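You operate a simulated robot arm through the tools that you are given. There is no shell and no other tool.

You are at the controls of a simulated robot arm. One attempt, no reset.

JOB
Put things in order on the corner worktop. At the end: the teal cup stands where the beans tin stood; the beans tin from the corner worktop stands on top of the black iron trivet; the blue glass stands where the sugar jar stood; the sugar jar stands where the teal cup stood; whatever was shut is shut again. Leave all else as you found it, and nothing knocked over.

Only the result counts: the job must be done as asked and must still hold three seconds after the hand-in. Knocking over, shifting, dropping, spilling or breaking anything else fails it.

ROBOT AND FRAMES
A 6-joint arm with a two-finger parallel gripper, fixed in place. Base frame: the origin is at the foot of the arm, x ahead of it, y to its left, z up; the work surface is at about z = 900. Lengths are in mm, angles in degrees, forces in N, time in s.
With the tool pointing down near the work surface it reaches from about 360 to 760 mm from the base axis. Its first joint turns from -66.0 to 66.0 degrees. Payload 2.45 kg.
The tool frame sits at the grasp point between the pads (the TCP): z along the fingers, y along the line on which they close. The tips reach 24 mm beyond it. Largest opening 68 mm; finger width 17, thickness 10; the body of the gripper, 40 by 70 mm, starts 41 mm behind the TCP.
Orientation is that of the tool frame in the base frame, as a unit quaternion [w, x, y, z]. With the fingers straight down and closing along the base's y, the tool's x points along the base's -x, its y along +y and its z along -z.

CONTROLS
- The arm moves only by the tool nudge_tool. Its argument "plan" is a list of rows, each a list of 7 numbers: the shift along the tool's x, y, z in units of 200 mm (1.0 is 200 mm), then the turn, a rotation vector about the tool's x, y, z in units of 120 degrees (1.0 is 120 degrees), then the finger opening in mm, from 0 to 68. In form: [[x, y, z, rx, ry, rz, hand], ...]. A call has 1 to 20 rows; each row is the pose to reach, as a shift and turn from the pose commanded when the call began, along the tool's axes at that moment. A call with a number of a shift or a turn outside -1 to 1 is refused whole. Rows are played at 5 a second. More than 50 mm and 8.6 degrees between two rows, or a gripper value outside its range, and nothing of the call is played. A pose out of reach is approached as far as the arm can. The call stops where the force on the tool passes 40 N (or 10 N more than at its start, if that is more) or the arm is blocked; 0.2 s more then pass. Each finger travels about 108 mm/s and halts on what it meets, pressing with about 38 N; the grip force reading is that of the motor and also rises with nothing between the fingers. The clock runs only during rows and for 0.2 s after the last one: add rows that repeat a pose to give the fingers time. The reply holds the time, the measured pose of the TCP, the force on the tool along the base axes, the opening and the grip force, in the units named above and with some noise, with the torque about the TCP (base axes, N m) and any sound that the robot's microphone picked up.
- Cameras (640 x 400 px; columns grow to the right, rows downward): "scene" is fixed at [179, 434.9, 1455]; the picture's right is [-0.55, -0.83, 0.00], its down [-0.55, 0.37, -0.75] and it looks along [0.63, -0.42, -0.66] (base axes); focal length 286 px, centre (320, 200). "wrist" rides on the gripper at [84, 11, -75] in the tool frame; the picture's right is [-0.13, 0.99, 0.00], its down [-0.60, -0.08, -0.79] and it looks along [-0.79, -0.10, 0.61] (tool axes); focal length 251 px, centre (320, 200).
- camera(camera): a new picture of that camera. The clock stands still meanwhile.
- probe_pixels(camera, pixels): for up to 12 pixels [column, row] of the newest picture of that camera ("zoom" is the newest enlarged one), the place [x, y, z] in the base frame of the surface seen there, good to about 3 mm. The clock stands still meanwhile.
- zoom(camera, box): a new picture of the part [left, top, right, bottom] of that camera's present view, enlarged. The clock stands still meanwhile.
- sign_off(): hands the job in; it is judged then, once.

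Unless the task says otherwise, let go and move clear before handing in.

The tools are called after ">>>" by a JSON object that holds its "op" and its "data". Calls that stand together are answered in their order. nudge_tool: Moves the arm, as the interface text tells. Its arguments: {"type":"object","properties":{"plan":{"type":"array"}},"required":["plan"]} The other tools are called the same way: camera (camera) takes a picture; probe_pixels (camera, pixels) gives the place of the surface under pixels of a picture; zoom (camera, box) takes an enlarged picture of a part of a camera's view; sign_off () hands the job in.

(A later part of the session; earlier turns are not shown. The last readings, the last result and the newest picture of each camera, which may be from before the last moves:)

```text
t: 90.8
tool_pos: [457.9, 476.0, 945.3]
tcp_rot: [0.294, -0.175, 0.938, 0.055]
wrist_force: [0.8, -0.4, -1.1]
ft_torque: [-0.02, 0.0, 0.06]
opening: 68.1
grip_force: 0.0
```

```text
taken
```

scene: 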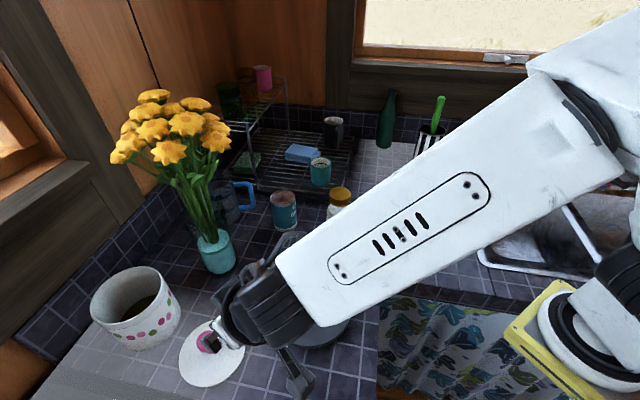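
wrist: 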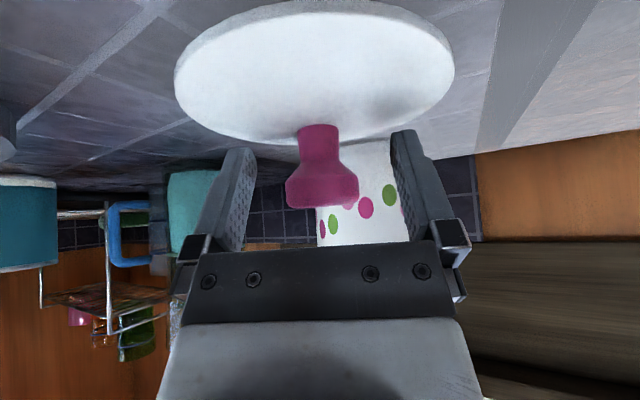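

Compared with the original grip view, the knob sits 5 px lower, so I'm about 2 mm too deep. Raising 2.3 mm, then closing.

>>> {"op": "nudge_tool", "data": {"plan": [[-0.0066, 0, -0.0094, 0, 0, 0, 68], [-0.0066, 0, -0.0094, 0, 0, 0, 56], [-0.0066, 0, -0.0094, 0, 0, 0, 44], [-0.0066, 0, -0.0094, 0, 0, 0, 32], [-0.0066, 0, -0.0094, 0, 0, 0, 20], [-0.0066, 0, -0.0094, 0, 0, 0, 20]]}}

>>> {"op": "camera", "data": {"camera": "wrist"}}

```text
t: 92.2
tool_pos: [458.2, 477.1, 947.7]
tcp_rot: [0.295, -0.175, 0.938, 0.055]
wrist_force: [-0.5, 0.1, 1.5]
ft_torque: [0.0, 0.0, -0.04]
opening: 32.5
grip_force: 37.9
```

```text
taken
```

wrist: 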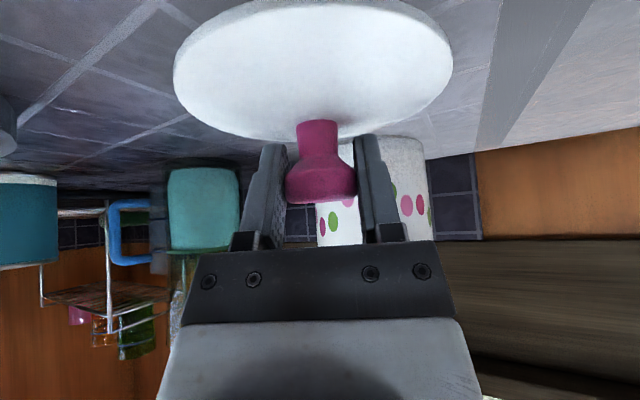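

The view now matches the original grip exactly (knob rows 120–203, lid columns 174–453). Lifting, then carrying the lid back over the canister.

>>> {"op": "nudge_tool", "data": {"plan": [[-0.0571, 0, -0.0822, 0, 0, 0, 20], [-0.1427, 0, -0.2054, 0, 0, 0, 20], [-0.257, 0, -0.3697, 0, 0, 0, 20], [-0.3711, 0, -0.534, 0, 0, 0, 20], [-0.4568, 0, -0.6573, 0, 0, 0, 20], [-0.4796, 0, -0.6901, 0, 0, 0, 20], [-0.4796, 0, -0.6901, 0, 0, 0, 20]]}}

>>> {"op": "nudge_tool", "data": {"plan": [[-0.1173, 0.0344, 0.0817, 0, 0, 0, 20], [-0.2346, 0.0688, 0.1633, 0, 0, 0, 20], [-0.3519, 0.1032, 0.245, 0, 0, 0, 20], [-0.4692, 0.1376, 0.3266, 0, 0, 0, 20], [-0.5865, 0.172, 0.4083, 0, 0, 0, 20], [-0.5865, 0.172, 0.4083, 0, 0, 0, 20]]}}

>>> {"op": "camera", "data": {"camera": "scene"}}

>>> {"op": "zoom", "data": {"camera": "scene", "box": [40, 170, 200, 360]}}

```text
t: 93.8
tool_pos: [457.4, 474.8, 1117.6]
tcp_rot: [0.295, -0.176, 0.938, 0.055]
wrist_force: [0.5, 0.7, -0.1]
ft_torque: [-0.01, 0.03, -0.02]
opening: 32.3
grip_force: 37.8
```

```text
t: 95.2
tool_pos: [578.3, 559.1, 1114.1]
tcp_rot: [0.294, -0.176, 0.938, 0.055]
wrist_force: [-0.6, 0.8, -0.6]
ft_torque: [0.02, -0.02, 0.03]
opening: 32.4
grip_force: 38.2
```

```text
taken
```

scene: 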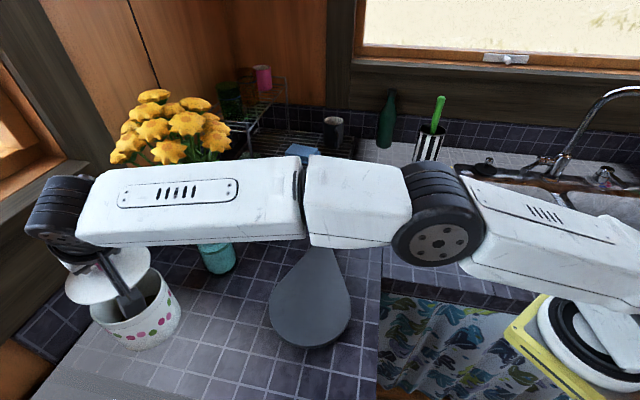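

```text
2.11 times, centred on (120, 265) of scene
```

zoom: 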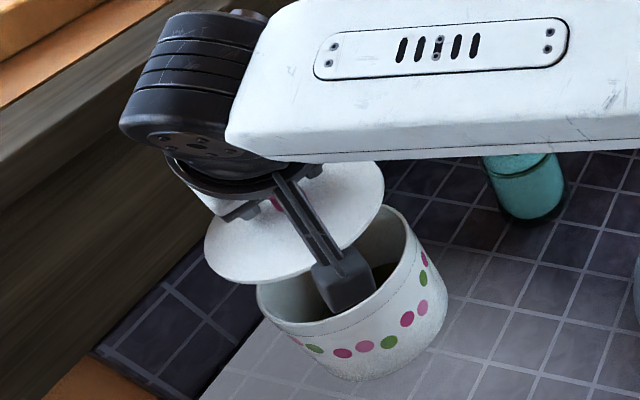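

The lid is over the canister. Lowering to just above the rim.

>>> {"op": "nudge_tool", "data": {"plan": [[0.04, 0.005, 0.0575, 0, 0, 0, 20], [0.0857, 0.005, 0.1232, 0, 0, 0, 20], [0.1285, 0.005, 0.1849, 0, 0, 0, 20], [0.157, 0.005, 0.226, 0, 0, 0, 20], [0.1656, 0.005, 0.2383, 0, 0, 0, 20], [0.1656, 0.005, 0.2383, 0, 0, 0, 20]]}}

>>> {"op": "camera", "data": {"camera": "wrist"}}

>>> {"op": "zoom", "data": {"camera": "scene", "box": [60, 220, 200, 360]}}

```text
t: 96.6
tool_pos: [577.6, 560.7, 1058.7]
tcp_rot: [0.294, -0.176, 0.938, 0.056]
wrist_force: [0.1, -0.5, -1.2]
ft_torque: [-0.02, 0.03, 0.01]
opening: 32.0
grip_force: 38.1
```

```text
taken
```

wrist: 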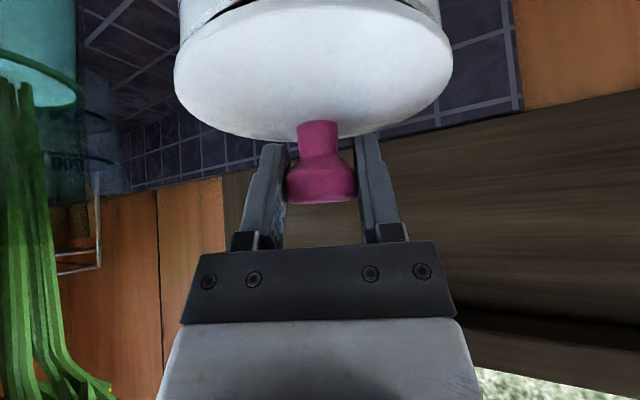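

```text
2.86 times, centred on (130, 290) of scene
```

zoom: 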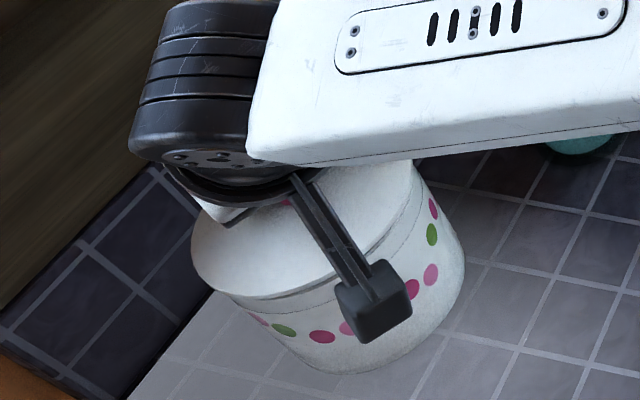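

Aligned with a small gap left. Lowering in small steps until it seats.

>>> {"op": "nudge_tool", "data": {"plan": [[0.0043, 0, 0.0062, 0, 0, 0, 20], [0.0086, 0, 0.0123, 0, 0, 0, 20], [0.0128, 0, 0.0185, 0, 0, 0, 20], [0.0171, 0, 0.0246, 0, 0, 0, 20]]}}

```text
t: 97.6
tool_pos: [578.1, 559.6, 1052.3]
tcp_rot: [0.295, -0.175, 0.938, 0.055]
wrist_force: [-0.4, 0.3, -0.6]
ft_torque: [0.0, -0.01, 0.01]
opening: 32.2
grip_force: 37.5
```

>>> {"op": "nudge_tool", "data": {"plan": [[0.0029, 0, 0.0041, 0, 0, 0, 20], [0.0057, 0, 0.0082, 0, 0, 0, 20], [0.0057, 0, 0.0082, 0, 0, 0, 20]]}}

>>> {"op": "camera", "data": {"camera": "wrist"}}

>>> {"op": "zoom", "data": {"camera": "wrist", "box": [160, 0, 470, 150]}}

```text
t: 98.4
tool_pos: [577.5, 562.0, 1049.4]
tcp_rot: [0.295, -0.176, 0.937, 0.056]
wrist_force: [0.7, -0.5, 0.6]
ft_torque: [-0.09, 0.01, 0.0]
opening: 31.8
grip_force: 38.2
```

```text
taken
```

wrist: 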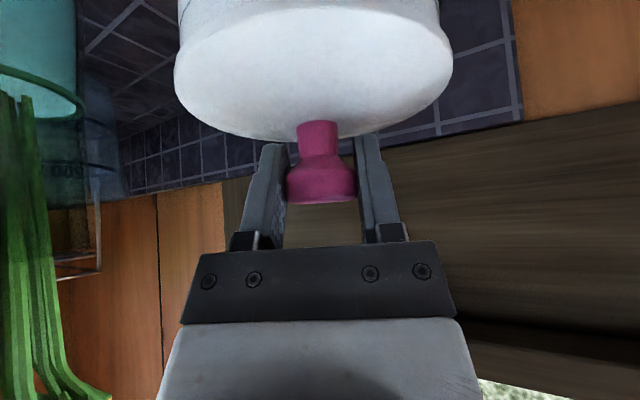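

```text
2.06 times, centred on (315, 75) of wrist
```

zoom: 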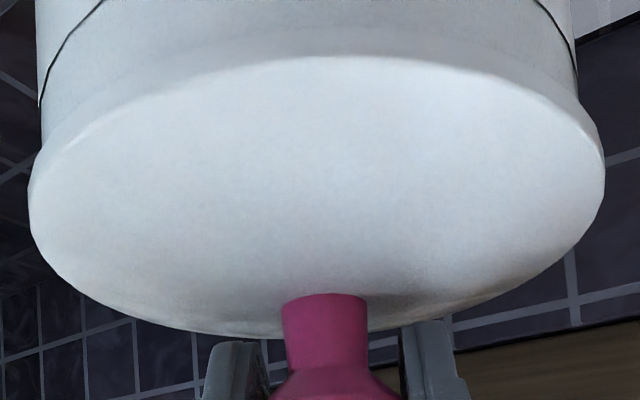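

The lid lines up with the body as in the original view (lid columns 175–452, body 178–440). One more millimetre to confirm contact.

>>> {"op": "nudge_tool", "data": {"plan": [[0.0029, 0, 0.0041, 0, 0, 0, 20], [0.0029, 0, 0.0041, 0, 0, 0, 20]]}}

```text
t: 99.0
tool_pos: [577.3, 560.8, 1050.7]
tcp_rot: [0.295, -0.175, 0.937, 0.056]
wrist_force: [-1.1, -1.3, 6.3]
ft_torque: [-0.35, 0.22, 0.03]
opening: 32.1
grip_force: 37.9
```

Seated with 6 N of contact. Opening and backing out along the tool axis.

>>> {"op": "nudge_tool", "data": {"plan": [[-0.0014, 0, -0.0021, 0, 0, 0, 40], [-0.0014, 0, -0.0021, 0, 0, 0, 56], [-0.0014, 0, -0.0021, 0, 0, 0, 68], [-0.0014, 0, -0.0021, 0, 0, 0, 68], [0, 0, -0.1, 0, 0, 0, 68], [0, 0, -0.25, 0, 0, 0, 68], [0, 0, -0.4, 0, 0, 0, 68], [0, 0, -0.5, 0, 0, 0, 68]]}}

>>> {"op": "camera", "data": {"camera": "wrist"}}

>>> {"op": "camera", "data": {"camera": "scene"}}

```text
t: 100.8
tool_pos: [523.5, 539.0, 1131.1]
tcp_rot: [0.294, -0.175, 0.938, 0.055]
wrist_force: [-1.0, -1.1, 0.1]
ft_torque: [-0.01, -0.01, 0.0]
opening: 67.8
grip_force: 0.0
```

```text
taken
```

wrist: 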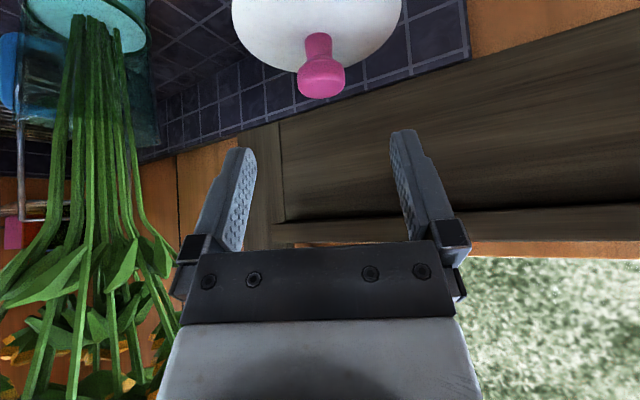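

```text
taken
```

scene: 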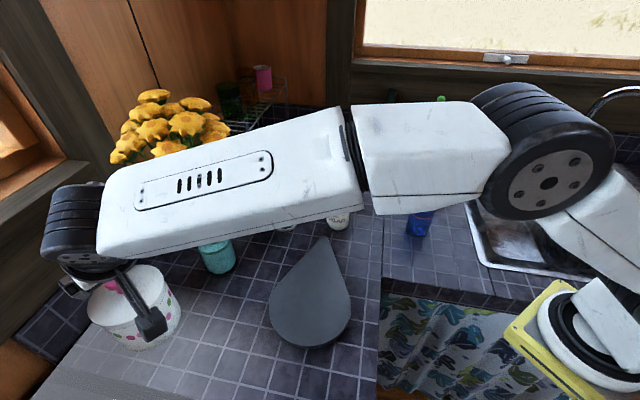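

The lid is back on. Retracting the way I came, then I'll check the dark band under the rack's front rail and the slab's underside once more.

>>> {"op": "nudge_tool", "data": {"plan": [[0.0663, 0, -0.1132, 0, 0.0486, 0, 68], [0.1327, 0, -0.2263, 0, 0.0972, 0, 68], [0.199, 0, -0.3395, 0, 0.1458, 0, 68], [0.2653, 0, -0.4527, 0, 0.1944, 0, 68], [0.3317, 0, -0.5658, 0, 0.2431, 0, 68], [0.398, 0, -0.679, 0, 0.2917, 0, 68], [0.398, 0, -0.679, 0, 0.2917, 0, 68]]}}

>>> {"op": "camera", "data": {"camera": "scene"}}

>>> {"op": "probe_pixels", "data": {"camera": "scene", "pixels": [[315, 191], [315, 194], [315, 197], [315, 200], [300, 190], [300, 186], [270, 183], [270, 179], [330, 190], [345, 187], [350, 160], [352, 150]]}}

>>> {"op": "zoom", "data": {"camera": "scene", "box": [240, 150, 370, 215]}}

```text
t: 102.4
tool_pos: [391.3, 489.6, 1198.1]
tcp_rot: [-0.001, -0.184, 0.983, 0.0]
wrist_force: [0.5, 0.4, -0.2]
ft_torque: [0.0, -0.02, -0.01]
opening: 68.1
grip_force: 0.1
```

```text
taken
```

scene: 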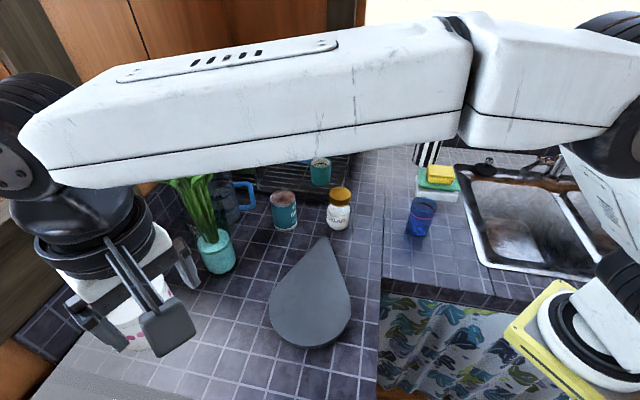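

```text
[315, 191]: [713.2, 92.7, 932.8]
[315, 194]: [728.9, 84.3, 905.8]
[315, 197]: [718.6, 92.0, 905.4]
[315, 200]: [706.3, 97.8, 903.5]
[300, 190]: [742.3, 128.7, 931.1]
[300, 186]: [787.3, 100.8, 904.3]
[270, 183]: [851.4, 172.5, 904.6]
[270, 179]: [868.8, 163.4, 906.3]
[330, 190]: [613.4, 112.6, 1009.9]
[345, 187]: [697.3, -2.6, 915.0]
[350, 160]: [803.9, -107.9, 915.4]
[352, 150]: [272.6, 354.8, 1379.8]
```

```text
4.92 times, centred on (305, 182) of scene
```

zoom: 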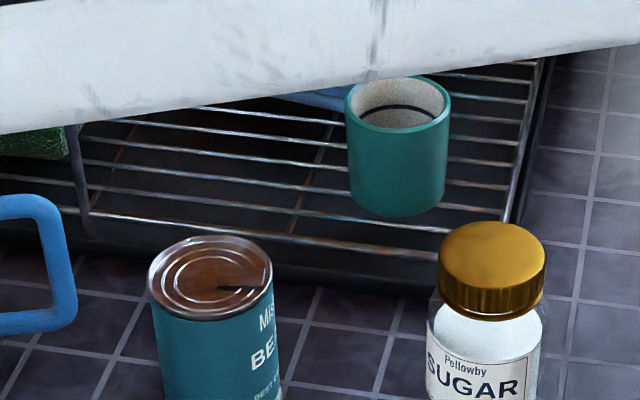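

The rack stands over its own drip tray (z≈905), with the wires at z≈932, so no trivet there either. I haven't had a close look at the hob surface, so I'll turn toward it from here.

>>> {"op": "nudge_tool", "data": {"plan": [[0, 0, -0.02, 0, 0, -0.065, 68], [0, 0, -0.04, 0, 0, -0.13, 68], [0, 0, -0.06, 0, 0, -0.195, 68], [0, 0, -0.08, 0, 0, -0.26, 68], [0, 0, -0.1, 0, 0, -0.325, 68], [0, 0, -0.12, 0, 0, -0.39, 68], [0, 0, -0.14, 0, 0, -0.455, 68], [0, 0, -0.16, 0, 0, -0.52, 68], [0, 0, -0.18, 0, 0, -0.585, 68]]}}

>>> {"op": "camera", "data": {"camera": "wrist"}}

```text
t: 104.4
tool_pos: [391.2, 487.7, 1233.4]
tcp_rot: [0.002, 0.717, -0.697, -0.001]
wrist_force: [0.1, 0.6, 0.2]
ft_torque: [0.03, 0.01, -0.02]
opening: 67.9
grip_force: 0.0
```

```text
taken
```

wrist: 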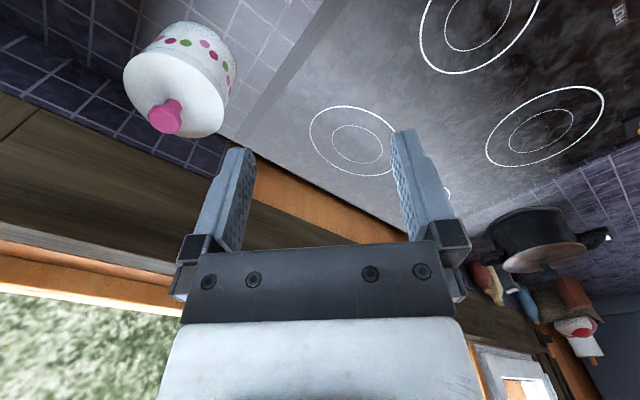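

The hob is bare as well. Every other object is accounted for, so by elimination the dark teardrop-shaped piece with the raised tip must be the "black iron trivet". I'll now fetch the beans tin, going around the flowers.

>>> {"op": "nudge_tool", "data": {"plan": [[0.1904, -0.0146, 0, 0, 0, 0.06, 68], [0.3808, -0.0292, 0, 0, 0, 0.12, 68], [0.5712, -0.0438, 0, 0, 0, 0.18, 68], [0.7616, -0.0584, 0, 0, 0, 0.24, 68], [0.952, -0.073, 0, 0, 0, 0.3, 68]]}}

>>> {"op": "nudge_tool", "data": {"plan": [[0.118, -0.093, 0.03, 0, 0, 0.0593, 68], [0.236, -0.186, 0.06, 0, 0, 0.1187, 68], [0.354, -0.279, 0.09, 0, 0, 0.178, 68], [0.472, -0.372, 0.12, 0, 0, 0.2373, 68], [0.59, -0.465, 0.15, 0, 0, 0.2967, 68]]}}

>>> {"op": "camera", "data": {"camera": "wrist"}}

>>> {"op": "camera", "data": {"camera": "scene"}}

```text
t: 105.6
tool_pos: [408.1, 296.3, 1232.6]
tcp_rot: [-0.001, -0.464, 0.886, 0.001]
wrist_force: [-0.4, -0.3, -0.4]
ft_torque: [-0.02, -0.03, 0.05]
opening: 68.0
grip_force: 0.1
```

```text
t: 106.8
tool_pos: [420.1, 149.5, 1203.3]
tcp_rot: [-0.001, -0.171, 0.985, -0.001]
wrist_force: [-1.1, -0.1, 0.2]
ft_torque: [0.0, -0.01, 0.02]
opening: 67.9
grip_force: 0.0
```

```text
taken
```

wrist: 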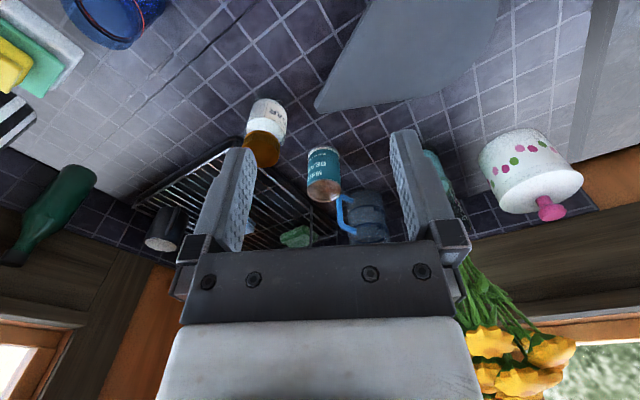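

```text
taken
```

scene: 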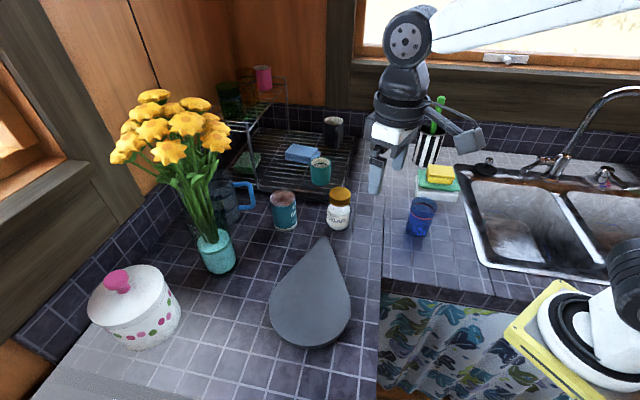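

Before committing, I'll take one more enlarged look at the teardrop piece's surface.

>>> {"op": "zoom", "data": {"camera": "scene", "box": [290, 235, 350, 285]}}

>>> {"op": "zoom", "data": {"camera": "scene", "box": [260, 290, 360, 355]}}

>>> {"op": "zoom", "data": {"camera": "wrist", "box": [300, 0, 510, 120]}}

```text
8.00 times, centred on (320, 260) of scene
```

zoom: 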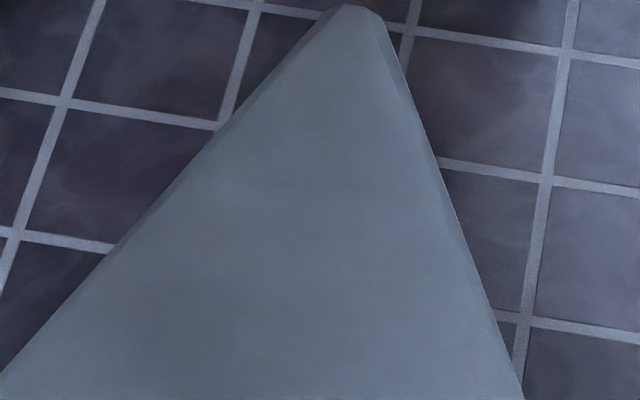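

```text
6.15 times, centred on (310, 322) of scene
```

zoom: 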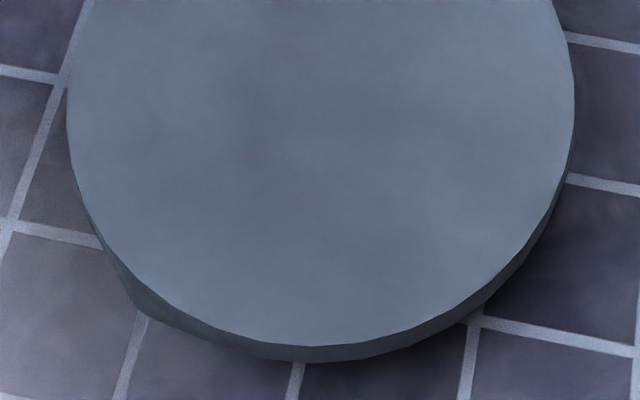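

```text
3.05 times, centred on (405, 60) of wrist
```

zoom: 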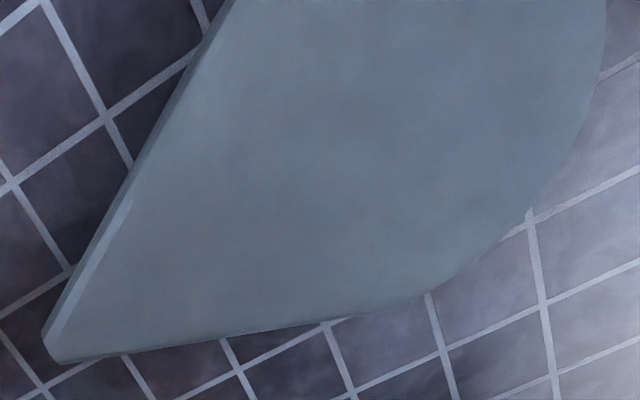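

The round end shows an odd lower edge with a corner at enlarged (150,320), as if there's more structure underneath. I want to see this piece's underside before committing, so I'll grip its tip again as I released it and tilt it toward the scene camera.

>>> {"op": "nudge_tool", "data": {"plan": [[-0.0703, 0.01, 0.0894, 0, 0, 0.0667, 68], [-0.1406, 0.02, 0.1788, 0, 0, 0.1333, 68], [-0.2109, 0.03, 0.2681, 0, 0, 0.2, 68], [-0.2813, 0.04, 0.3575, 0, 0, 0.2667, 68], [-0.3516, 0.05, 0.4469, 0, 0, 0.3333, 68], [-0.4219, 0.06, 0.5363, 0, 0, 0.4, 68], [-0.4922, 0.07, 0.6256, 0, 0, 0.4667, 68], [-0.5625, 0.08, 0.715, 0, 0, 0.5333, 68], [-0.5625, 0.08, 0.715, 0, 0, 0.5333, 68]]}}

>>> {"op": "camera", "data": {"camera": "wrist"}}

```text
t: 108.8
tool_pos: [520.8, 200.8, 1060.1]
tcp_rot: [-0.001, 0.378, 0.926, 0.0]
wrist_force: [0.0, -0.6, -0.1]
ft_torque: [0.02, -0.01, 0.01]
opening: 68.3
grip_force: 0.1
```

```text
taken
```

wrist: 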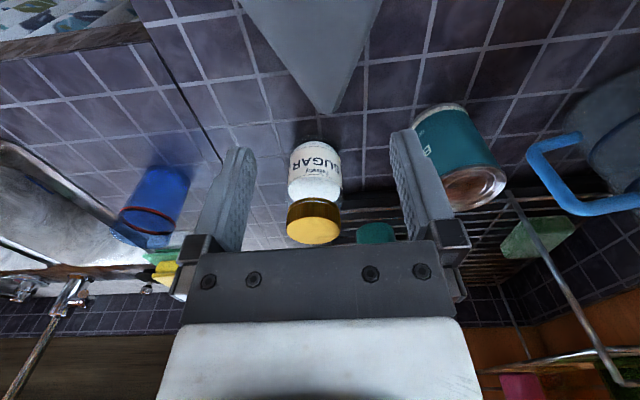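

The tip is at (327,112); I'll shift 3 mm to centre and descend to the same gripping height.

>>> {"op": "nudge_tool", "data": {"plan": [[0, 0.015, 0.15, 0, 0, 0, 68], [0, 0.015, 0.3, 0, 0, 0, 68], [0, 0.015, 0.42, 0, 0, 0, 68], [0, 0.015, 0.52, 0, 0, 0, 68], [0, 0.015, 0.59, 0, 0, 0, 68], [0, 0.015, 0.6375, 0, 0, 0, 68], [0, 0.015, 0.6375, 0, 0, 0, 50], [0, 0.015, 0.6375, 0, 0, 0, 36], [0, 0.015, 0.6375, 0, 0, 0, 24], [0, 0.015, 0.6375, 0, 0, 0, 14], [0, 0.015, 0.6375, 0, 0, 0, 8], [0, 0.015, 0.6375, 0, 0, 0, 8]]}}

>>> {"op": "zoom", "data": {"camera": "scene", "box": [250, 225, 370, 355]}}

```text
t: 111.4
tool_pos: [523.0, 203.8, 931.3]
tcp_rot: [-0.002, 0.376, 0.927, 0.0]
wrist_force: [0.5, 0.0, 0.0]
ft_torque: [-0.03, -0.03, 0.14]
opening: 19.2
grip_force: 36.7
```

```text
3.08 times, centred on (310, 290) of scene
```

zoom: 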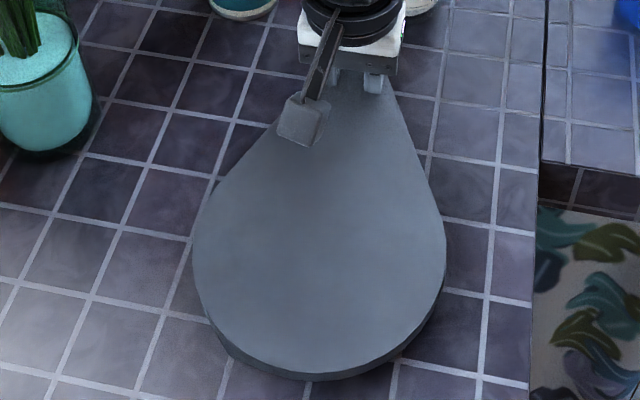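

Gripped again at 19.2 mm. Lifting it well clear, then tilting its round end upward.

>>> {"op": "nudge_tool", "data": {"plan": [[0, 0, -0.05, 0, 0, 0, 8], [0, 0, -0.15, 0, 0, 0, 8], [0, 0, -0.3, 0, 0, 0, 8], [0, 0, -0.45, 0, 0, 0, 8], [0, 0, -0.6, 0, 0, 0, 8], [0, 0, -0.75, 0, 0, 0, 8], [0, 0, -0.9, 0, 0, 0, 8], [0, 0, -1.0, 0, 0, 0, 8]]}}

>>> {"op": "nudge_tool", "data": {"plan": [[0, 0, -0.06, 0, 0.05, 0, 8], [0, 0, -0.12, 0, 0.1, 0, 8], [0, 0, -0.18, 0, 0.15, 0, 8], [0, 0, -0.24, 0, 0.2, 0, 8], [0, 0, -0.3, 0, 0.25, 0, 8], [0, 0, -0.36, 0, 0.3, 0, 8], [0, 0, -0.42, 0, 0.35, 0, 8], [0, 0, -0.48, 0, 0.4, 0, 8]]}}

>>> {"op": "camera", "data": {"camera": "scene"}}

```text
t: 113.2
tool_pos: [523.0, 203.2, 1131.2]
tcp_rot: [-0.001, 0.376, 0.927, 0.0]
wrist_force: [1.0, -0.1, -3.7]
ft_torque: [-0.28, -0.23, 0.03]
opening: 19.1
grip_force: 36.7
```

```text
t: 115.0
tool_pos: [522.6, 204.8, 1228.3]
tcp_rot: [-0.378, 0.344, 0.846, 0.153]
wrist_force: [-0.5, -0.1, -3.1]
ft_torque: [-0.23, -0.2, 0.03]
opening: 19.1
grip_force: 37.2
```

```text
taken
```

scene: 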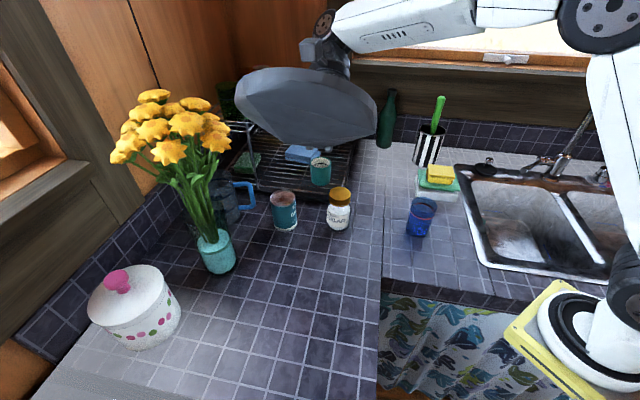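

>>> {"op": "zoom", "data": {"camera": "scene", "box": [220, 40, 390, 160]}}

>>> {"op": "zoom", "data": {"camera": "scene", "box": [230, 230, 390, 370]}}

```text
3.33 times, centred on (305, 100) of scene
```

zoom: 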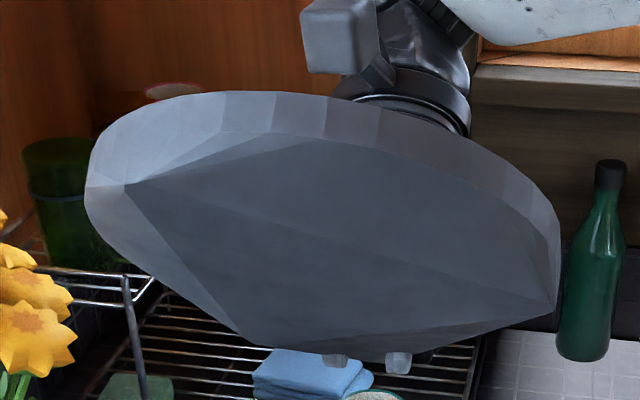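

```text
2.86 times, centred on (310, 300) of scene
```

zoom: 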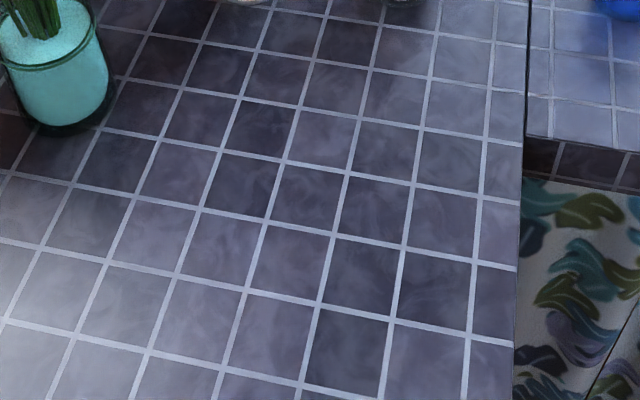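

The underside is just a faceted convex belly (a solid, single piece), and the tiles beneath are bare. So it's one solid piece that naturally sits with its tip up. Putting it back: untilt first, then lower.

>>> {"op": "nudge_tool", "data": {"plan": [[0, 0, 0, 0, -0.05, 0, 8], [0, 0, 0, 0, -0.1, 0, 8], [0, 0, 0, 0, -0.15, 0, 8], [0, 0, 0, 0, -0.2, 0, 8], [0, 0, 0, 0, -0.25, 0, 8], [0, 0, 0, 0, -0.3, 0, 8], [0, 0, 0, 0, -0.35, 0, 8], [0, 0, 0, 0, -0.4, 0, 8], [0, 0, 0, 0, -0.4, 0, 8]]}}

>>> {"op": "nudge_tool", "data": {"plan": [[0, 0, 0.15, 0, 0, 0, 8], [0, 0, 0.3, 0, 0, 0, 8], [0, 0, 0.48, 0, 0, 0, 8], [0, 0, 0.65, 0, 0, 0, 8], [0, 0, 0.8, 0, 0, 0, 8], [0, 0, 0.95, 0, 0, 0, 8]]}}

```text
t: 117.0
tool_pos: [523.5, 204.6, 1227.8]
tcp_rot: [-0.001, 0.377, 0.926, 0.0]
wrist_force: [-0.3, 0.8, -2.9]
ft_torque: [-0.23, -0.25, 0.03]
opening: 19.3
grip_force: 36.7
```

```text
t: 118.4
tool_pos: [520.2, 205.1, 1037.7]
tcp_rot: [-0.001, 0.376, 0.927, 0.001]
wrist_force: [0.5, 0.3, -3.1]
ft_torque: [-0.25, -0.26, 0.0]
opening: 19.4
grip_force: 37.3
```

Lowering the rest of the way, with a small correction (3.5 mm and 1.3° at the tip) toward its original pose.

>>> {"op": "nudge_tool", "data": {"plan": [[-0.0033, -0.0177, 0.1, 0, 0, 0.0108, 8], [-0.0033, -0.0177, 0.22, 0, 0, 0.0108, 8], [-0.0033, -0.0177, 0.34, 0, 0, 0.0108, 8], [-0.0033, -0.0177, 0.43, 0, 0, 0.0108, 8], [-0.0033, -0.0177, 0.48, 0, 0, 0.0108, 8], [-0.0033, -0.0177, 0.505, 0, 0, 0.0108, 8], [-0.0033, -0.0177, 0.52, 0, 0, 0.0108, 8], [-0.0033, -0.0177, 0.525, 0, 0, 0.0108, 8]]}}

>>> {"op": "zoom", "data": {"camera": "scene", "box": [250, 225, 370, 355]}}

```text
t: 120.2
tool_pos: [521.1, 201.0, 932.8]
tcp_rot: [-0.001, 0.387, 0.922, 0.001]
wrist_force: [-1.2, 0.3, 4.0]
ft_torque: [0.8, 0.79, 0.07]
opening: 19.4
grip_force: 36.2
```

```text
3.08 times, centred on (310, 290) of scene
```

zoom: 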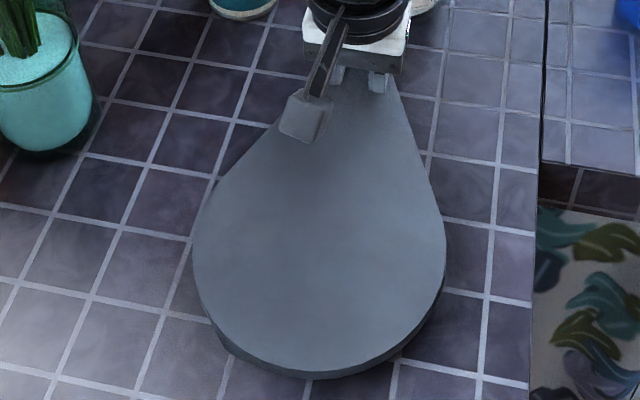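

It's down with the same contact readings as last time. Releasing and rising.

>>> {"op": "nudge_tool", "data": {"plan": [[0, 0, 0, 0, 0, 0, 30], [0, 0, 0, 0, 0, 0, 50], [0, 0, 0, 0, 0, 0, 68], [0, 0, 0, 0, 0, 0, 68], [0, 0, -0.1, 0, 0, 0, 68], [0, 0, -0.25, 0, 0, 0, 68], [0, 0, -0.45, 0, 0, 0, 68], [0, 0, -0.65, 0, 0, 0, 68], [0, 0, -0.85, 0, 0, 0, 68], [0, 0, -1.0, 0, 0, 0, 68]]}}

>>> {"op": "camera", "data": {"camera": "scene"}}

>>> {"op": "zoom", "data": {"camera": "scene", "box": [250, 225, 370, 355]}}

```text
t: 122.4
tool_pos: [519.6, 199.3, 1133.8]
tcp_rot: [-0.001, 0.387, 0.922, 0.0]
wrist_force: [-0.7, 0.0, 0.4]
ft_torque: [0.02, 0.0, 0.07]
opening: 68.1
grip_force: 0.0
```

```text
taken
```

scene: 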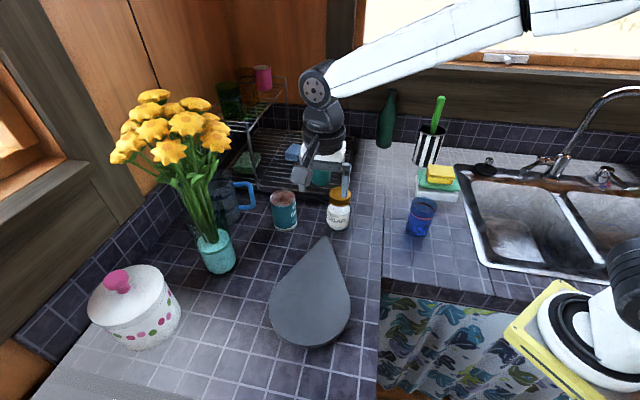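

```text
3.08 times, centred on (310, 290) of scene
```

zoom: 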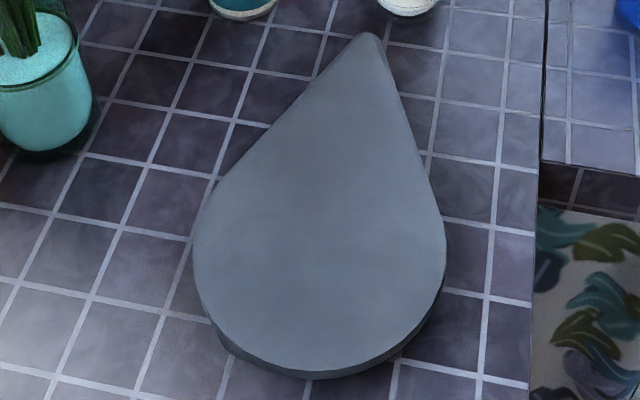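

The outline now matches the original to a pixel, tip included. Now the beans tin; first a check of where the rack's upper shelf and posts are relative to the tin and cup.

>>> {"op": "probe_pixels", "data": {"camera": "scene", "pixels": [[250, 120], [251, 135], [255, 160], [258, 185], [270, 104], [285, 80], [286, 95], [288, 115], [240, 122], [228, 122], [252, 126], [258, 176]]}}

>>> {"op": "nudge_tool", "data": {"plan": [[-0.0605, 0.0755, -0.01, 0, 0, -0.0683, 68], [-0.121, 0.151, -0.02, 0, 0, -0.1365, 68], [-0.1815, 0.2265, -0.03, 0, 0, -0.2048, 68], [-0.242, 0.302, -0.04, 0, 0, -0.273, 68], [-0.3025, 0.3775, -0.05, 0, 0, -0.3413, 68], [-0.363, 0.453, -0.06, 0, 0, -0.4095, 68], [-0.4235, 0.5285, -0.07, 0, 0, -0.4778, 68], [-0.484, 0.604, -0.08, 0, 0, -0.546, 68], [-0.484, 0.604, -0.08, 0, 0, -0.546, 68]]}}

>>> {"op": "camera", "data": {"camera": "wrist"}}

>>> {"op": "camera", "data": {"camera": "scene"}}

```text
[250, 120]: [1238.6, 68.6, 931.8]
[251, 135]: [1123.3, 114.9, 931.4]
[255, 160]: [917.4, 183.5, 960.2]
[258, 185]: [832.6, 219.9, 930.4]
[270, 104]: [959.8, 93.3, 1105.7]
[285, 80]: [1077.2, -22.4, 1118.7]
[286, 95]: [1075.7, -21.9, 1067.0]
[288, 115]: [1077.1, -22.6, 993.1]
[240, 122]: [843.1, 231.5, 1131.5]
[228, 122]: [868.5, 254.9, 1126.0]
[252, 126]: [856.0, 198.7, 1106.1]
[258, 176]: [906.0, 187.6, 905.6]
```

```text
t: 124.4
tool_pos: [674.6, 217.2, 1148.4]
tcp_rot: [0.0, -0.174, 0.985, 0.001]
wrist_force: [0.1, 0.1, -0.5]
ft_torque: [0.05, -0.03, 0.02]
opening: 68.1
grip_force: 0.2
```

```text
taken
```

wrist: 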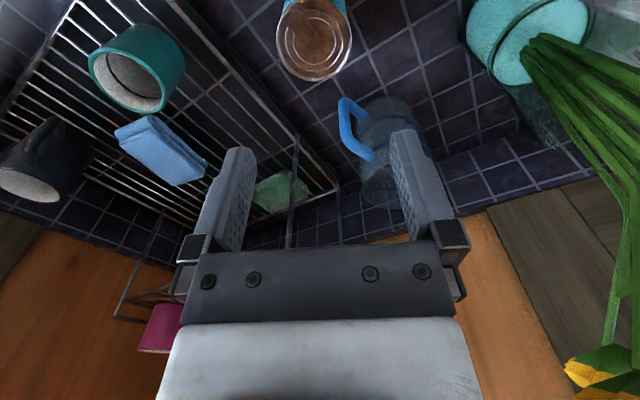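

```text
taken
```

scene: 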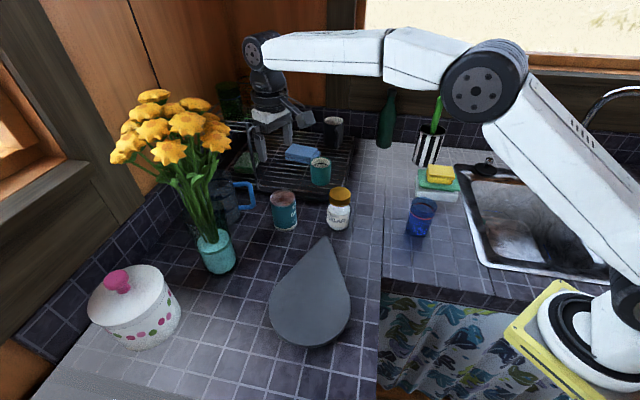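

The tin's lid appears at (315,40); the rack's upper shelf is well behind (x > 843). I'll enlarge to check centring over the tin.

>>> {"op": "zoom", "data": {"camera": "wrist", "box": [250, 0, 380, 90]}}

>>> {"op": "probe_pixels", "data": {"camera": "wrist", "pixels": [[280, 40], [350, 35], [315, 78], [315, 8], [290, 65], [340, 65], [315, 40], [300, 20], [335, 20]]}}

```text
4.44 times, centred on (315, 45) of wrist
```

zoom: 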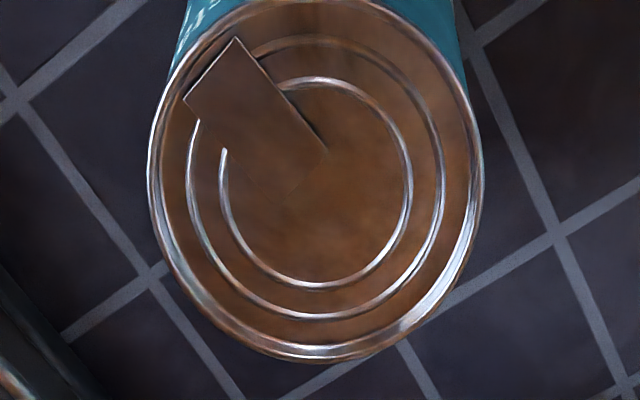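

```text
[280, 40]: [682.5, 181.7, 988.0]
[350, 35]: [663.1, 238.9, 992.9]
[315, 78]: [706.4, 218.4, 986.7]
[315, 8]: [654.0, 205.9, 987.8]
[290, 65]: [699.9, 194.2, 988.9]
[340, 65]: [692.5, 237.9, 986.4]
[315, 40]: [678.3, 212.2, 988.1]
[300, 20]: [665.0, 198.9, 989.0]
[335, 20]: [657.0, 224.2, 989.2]
```

The rim spans columns 276–352 (about 64 mm wide), so clearance is only about 2 mm a side, and its centre is 4.9 mm to one side. Correcting and descending to a checking height above the tin.

>>> {"op": "nudge_tool", "data": {"plan": [[0.003, -0.0244, 0, 0, 0, 0, 68], [0.003, -0.0244, 0.15, 0, 0, 0, 68], [0.003, -0.0244, 0.3, 0, 0, 0, 68], [0.003, -0.0244, 0.45, 0, 0, 0, 68], [0.003, -0.0244, 0.54, 0, 0, 0, 68], [0.003, -0.0244, 0.54, 0, 0, 0, 68]]}}

>>> {"op": "camera", "data": {"camera": "wrist"}}

>>> {"op": "zoom", "data": {"camera": "wrist", "box": [220, 60, 420, 200]}}

```text
t: 125.8
tool_pos: [675.0, 211.4, 1041.0]
tcp_rot: [0.0, -0.174, 0.985, 0.0]
wrist_force: [0.1, -0.4, -0.5]
ft_torque: [0.0, 0.0, 0.01]
opening: 68.0
grip_force: 0.0
```

```text
taken
```

wrist: 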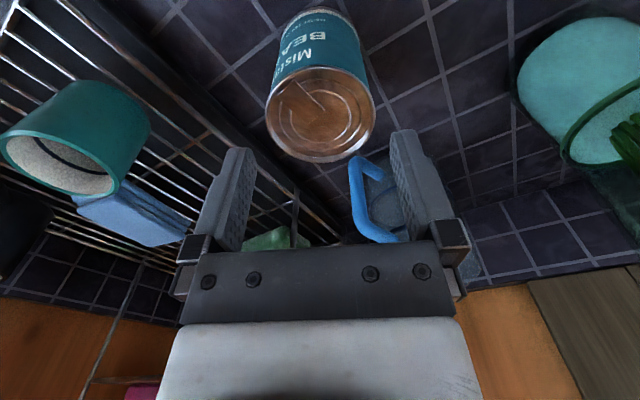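

```text
2.86 times, centred on (320, 130) of wrist
```

zoom: 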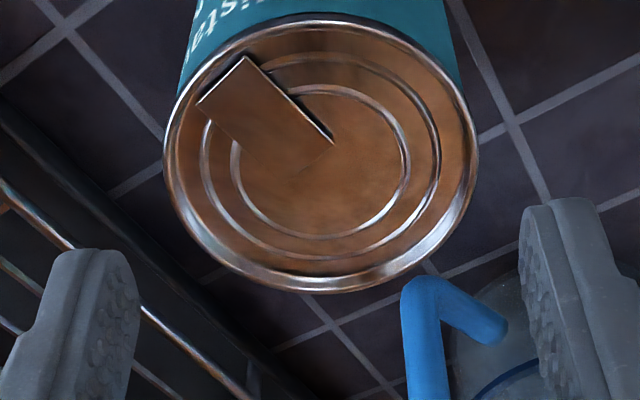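

The rim is now centred (column 320.2, about 63.6 mm wide). Descending slowly past the rim.

>>> {"op": "nudge_tool", "data": {"plan": [[0, 0, 0.07, 0, 0, 0, 68], [0, 0, 0.11, 0, 0, 0, 68], [0, 0, 0.135, 0, 0, 0, 68], [0, 0, 0.16, 0, 0, 0, 68], [0, 0, 0.185, 0, 0, 0, 68]]}}

>>> {"op": "camera", "data": {"camera": "wrist"}}

```text
t: 127.0
tool_pos: [674.7, 212.6, 1003.2]
tcp_rot: [-0.001, -0.173, 0.985, 0.0]
wrist_force: [0.3, -0.2, 0.4]
ft_torque: [-0.03, -0.02, 0.0]
opening: 67.9
grip_force: 0.1
```

```text
taken
```

wrist: 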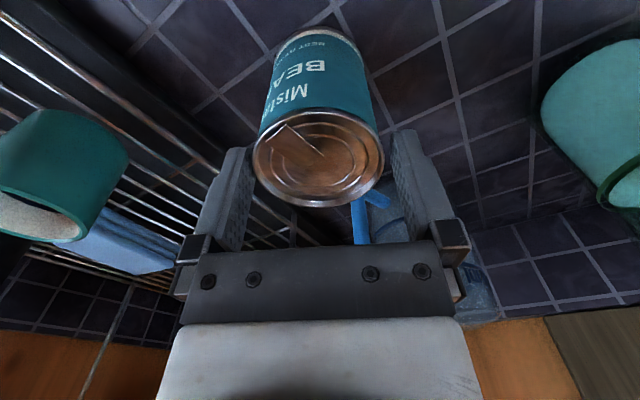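

The fingertips are already past the rim with no contact force. Continuing to z≈960 and closing.

>>> {"op": "nudge_tool", "data": {"plan": [[0, 0, 0.05, 0, 0, 0, 68], [0, 0, 0.1, 0, 0, 0, 68], [0, 0, 0.15, 0, 0, 0, 68], [0, 0, 0.2, 0, 0, 0, 68], [0, 0, 0.215, 0, 0, 0, 68], [0, 0, 0.215, 0, 0, 0, 62], [0, 0, 0.215, 0, 0, 0, 54], [0, 0, 0.215, 0, 0, 0, 54]]}}

```text
t: 128.8
tool_pos: [674.3, 211.7, 960.9]
tcp_rot: [-0.001, -0.173, 0.985, 0.0]
wrist_force: [0.8, -0.8, 0.5]
ft_torque: [-0.09, 0.0, 0.02]
opening: 61.4
grip_force: 38.0
```

Gripped at 61.4 mm; the tin's home position reads (674.6,212). Lifting and carrying it over the teardrop piece, with a slight lean to match its top slope (about 4.8°).

>>> {"op": "nudge_tool", "data": {"plan": [[0, 0, -0.03, 0, 0, 0, 54], [0, 0, -0.1, 0, 0, 0, 54], [0, 0, -0.2, 0, 0, 0, 54], [0, 0, -0.32, 0, 0, 0, 54], [0, 0, -0.44, 0, 0, 0, 54], [0, 0, -0.5, 0, 0, 0, 54]]}}

>>> {"op": "nudge_tool", "data": {"plan": [[0.05, 0.0368, 0, 0, 0, 0, 54], [0.16, 0.114, 0, 0, 0, 0, 54], [0.28, 0.2, 0, 0, 0, 0, 54], [0.4, 0.29, 0, 0, 0, 0, 54], [0.506, 0.368, 0, 0, 0, 0, 54]]}}

>>> {"op": "nudge_tool", "data": {"plan": [[0.1, 0.073, 0, 0.0065, -0.0047, 0, 54], [0.22, 0.16, 0, 0.0129, -0.0095, 0, 54], [0.34, 0.247, 0, 0.0194, -0.0142, 0, 54], [0.44, 0.32, 0, 0.0258, -0.019, 0, 54], [0.49, 0.356, 0, 0.0323, -0.0237, 0, 54], [0.506, 0.368, 0, 0.0323, -0.0237, 0, 54], [0.506, 0.368, 0, 0.0323, -0.0237, 0, 54]]}}

>>> {"op": "camera", "data": {"camera": "scene"}}

>>> {"op": "camera", "data": {"camera": "wrist"}}

```text
t: 130.2
tool_pos: [675.1, 211.1, 1062.4]
tcp_rot: [-0.001, -0.174, 0.985, 0.0]
wrist_force: [0.2, -0.3, -2.1]
ft_torque: [-0.01, -0.01, 0.03]
opening: 61.5
grip_force: 37.7
```

```text
t: 131.4
tool_pos: [556.4, 247.1, 1061.4]
tcp_rot: [-0.001, -0.174, 0.985, 0.0]
wrist_force: [-1.4, -0.1, -2.8]
ft_torque: [0.01, -0.03, 0.0]
opening: 61.3
grip_force: 38.0
```

```text
t: 133.0
tool_pos: [436.1, 281.3, 1060.9]
tcp_rot: [0.03, -0.173, 0.984, -0.028]
wrist_force: [0.1, -1.0, -2.7]
ft_torque: [-0.02, 0.01, -0.01]
opening: 61.5
grip_force: 38.2
```

```text
taken
```

scene: 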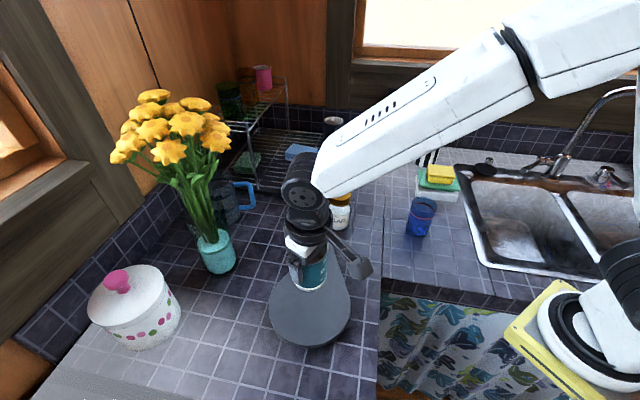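

```text
taken
```

wrist: 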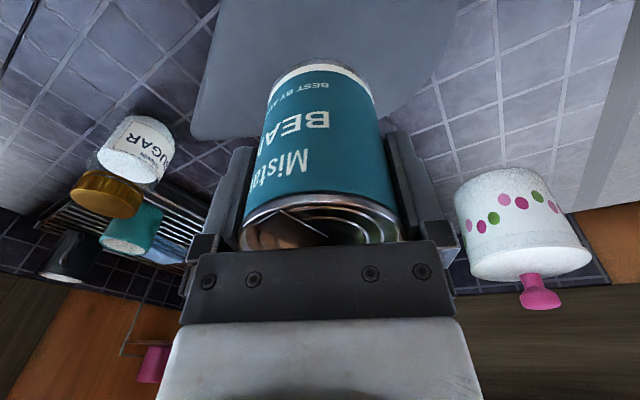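

The tin is held upright over the piece (about 2.6 N). Lowering to just above its top, then in millimetre steps.

>>> {"op": "nudge_tool", "data": {"plan": [[0.0037, 0.005, 0.0747, 0, 0, 0, 54], [0.0074, 0.0101, 0.1495, 0, 0, 0, 54], [0.0111, 0.0152, 0.2242, 0, 0, 0, 54], [0.0136, 0.0186, 0.274, 0, 0, 0, 54], [0.0144, 0.0196, 0.289, 0, 0, 0, 54], [0.0144, 0.0196, 0.289, 0, 0, 0, 54]]}}

>>> {"op": "nudge_tool", "data": {"plan": [[0.0005, 0.0007, 0.01, 0, 0, 0, 54], [0.001, 0.0014, 0.02, 0, 0, 0, 54], [0.0014, 0.0019, 0.0275, 0, 0, 0, 54], [0.0017, 0.0024, 0.035, 0, 0, 0, 54]]}}

>>> {"op": "camera", "data": {"camera": "wrist"}}

>>> {"op": "zoom", "data": {"camera": "scene", "box": [250, 220, 370, 350]}}

```text
t: 134.4
tool_pos: [435.4, 281.4, 1002.6]
tcp_rot: [0.031, -0.174, 0.984, -0.03]
wrist_force: [0.6, -0.3, -2.0]
ft_torque: [-0.01, 0.01, -0.04]
opening: 61.6
grip_force: 38.0
```

```text
t: 135.4
tool_pos: [434.5, 280.5, 995.7]
tcp_rot: [0.029, -0.174, 0.984, -0.03]
wrist_force: [0.1, -0.4, -3.2]
ft_torque: [0.05, 0.02, 0.01]
opening: 61.4
grip_force: 38.2
```

```text
taken
```

wrist: 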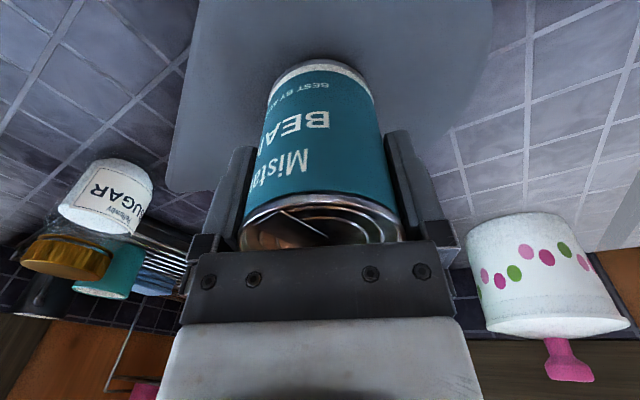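

```text
3.08 times, centred on (310, 285) of scene
```

zoom: 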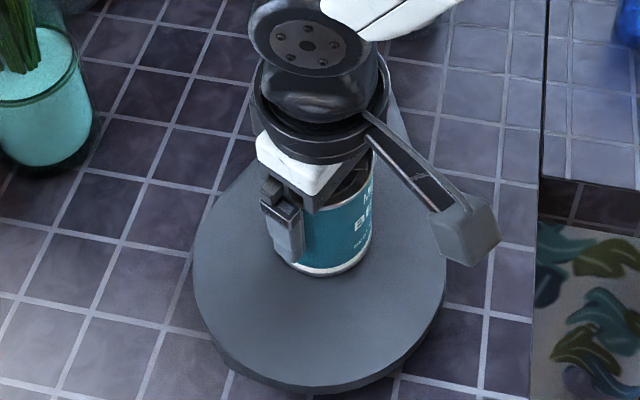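

Close to contact. Continuing in 1 mm steps.

>>> {"op": "nudge_tool", "data": {"plan": [[0.0003, 0.0004, 0.005, 0, 0, 0, 54], [0.0005, 0.0007, 0.01, 0, 0, 0, 54], [0.0007, 0.001, 0.015, 0, 0, 0, 54]]}}

```text
t: 136.2
tool_pos: [434.2, 280.9, 994.0]
tcp_rot: [0.029, -0.173, 0.984, -0.029]
wrist_force: [-0.6, 0.4, -2.5]
ft_torque: [0.04, 0.0, 0.0]
opening: 61.4
grip_force: 37.7
```

>>> {"op": "nudge_tool", "data": {"plan": [[0.0003, 0.0004, 0.005, 0, 0, 0, 54], [0.0005, 0.0007, 0.01, 0, 0, 0, 54], [0.0005, 0.0007, 0.01, 0, 0, 0, 54]]}}

```text
t: 137.0
tool_pos: [433.9, 280.4, 990.6]
tcp_rot: [0.029, -0.174, 0.984, -0.028]
wrist_force: [-0.6, -0.6, -2.4]
ft_torque: [-0.01, -0.02, 0.0]
opening: 61.6
grip_force: 37.9
```

>>> {"op": "nudge_tool", "data": {"plan": [[0.0003, 0.0004, 0.005, 0, 0, 0, 54], [0.0005, 0.0007, 0.01, 0, 0, 0, 54], [0.0005, 0.0007, 0.01, 0, 0, 0, 54]]}}

```text
t: 137.8
tool_pos: [434.9, 279.8, 989.0]
tcp_rot: [0.03, -0.174, 0.984, -0.028]
wrist_force: [-0.4, 0.1, -3.2]
ft_torque: [-0.02, 0.01, 0.0]
opening: 61.4
grip_force: 37.7
```

>>> {"op": "nudge_tool", "data": {"plan": [[0.0003, 0.0004, 0.005, 0, 0, 0, 54], [0.0005, 0.0007, 0.01, 0, 0, 0, 54], [0.0007, 0.001, 0.015, 0, 0, 0, 54], [0.0007, 0.001, 0.015, 0, 0, 0, 54]]}}

>>> {"op": "zoom", "data": {"camera": "scene", "box": [280, 250, 350, 320]}}

```text
t: 138.8
tool_pos: [435.9, 280.8, 986.1]
tcp_rot: [0.03, -0.174, 0.984, -0.029]
wrist_force: [-0.4, 0.2, 1.0]
ft_torque: [0.06, 0.13, -0.01]
opening: 61.2
grip_force: 38.3
```

```text
5.71 times, centred on (315, 285) of scene
```

zoom: 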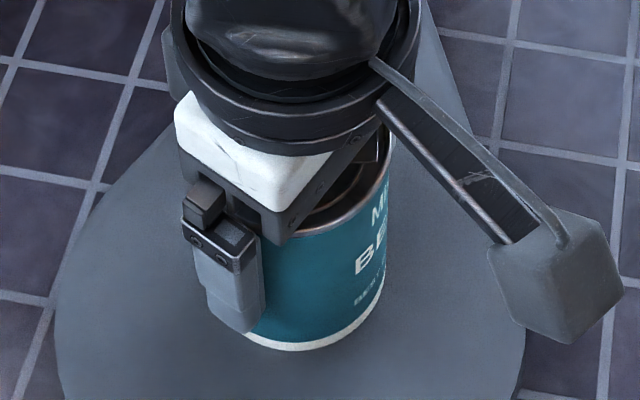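

Contact: the load went from -3 N to +1 N. Opening gently and checking before rising.

>>> {"op": "nudge_tool", "data": {"plan": [[0, 0, 0, 0, 0, 0, 62], [0, 0, 0, 0, 0, 0, 65], [0, 0, 0, 0, 0, 0, 68], [0, 0, 0, 0, 0, 0, 68], [0, 0, 0, 0, 0, 0, 68]]}}

>>> {"op": "camera", "data": {"camera": "wrist"}}

```text
t: 140.0
tool_pos: [435.4, 281.1, 986.1]
tcp_rot: [0.03, -0.174, 0.984, -0.028]
wrist_force: [0.0, -1.1, 0.4]
ft_torque: [0.0, -0.03, 0.03]
opening: 68.4
grip_force: 0.0
```

```text
taken
```

wrist: 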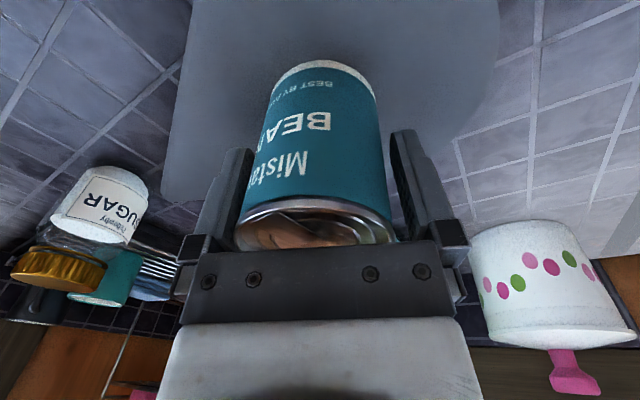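

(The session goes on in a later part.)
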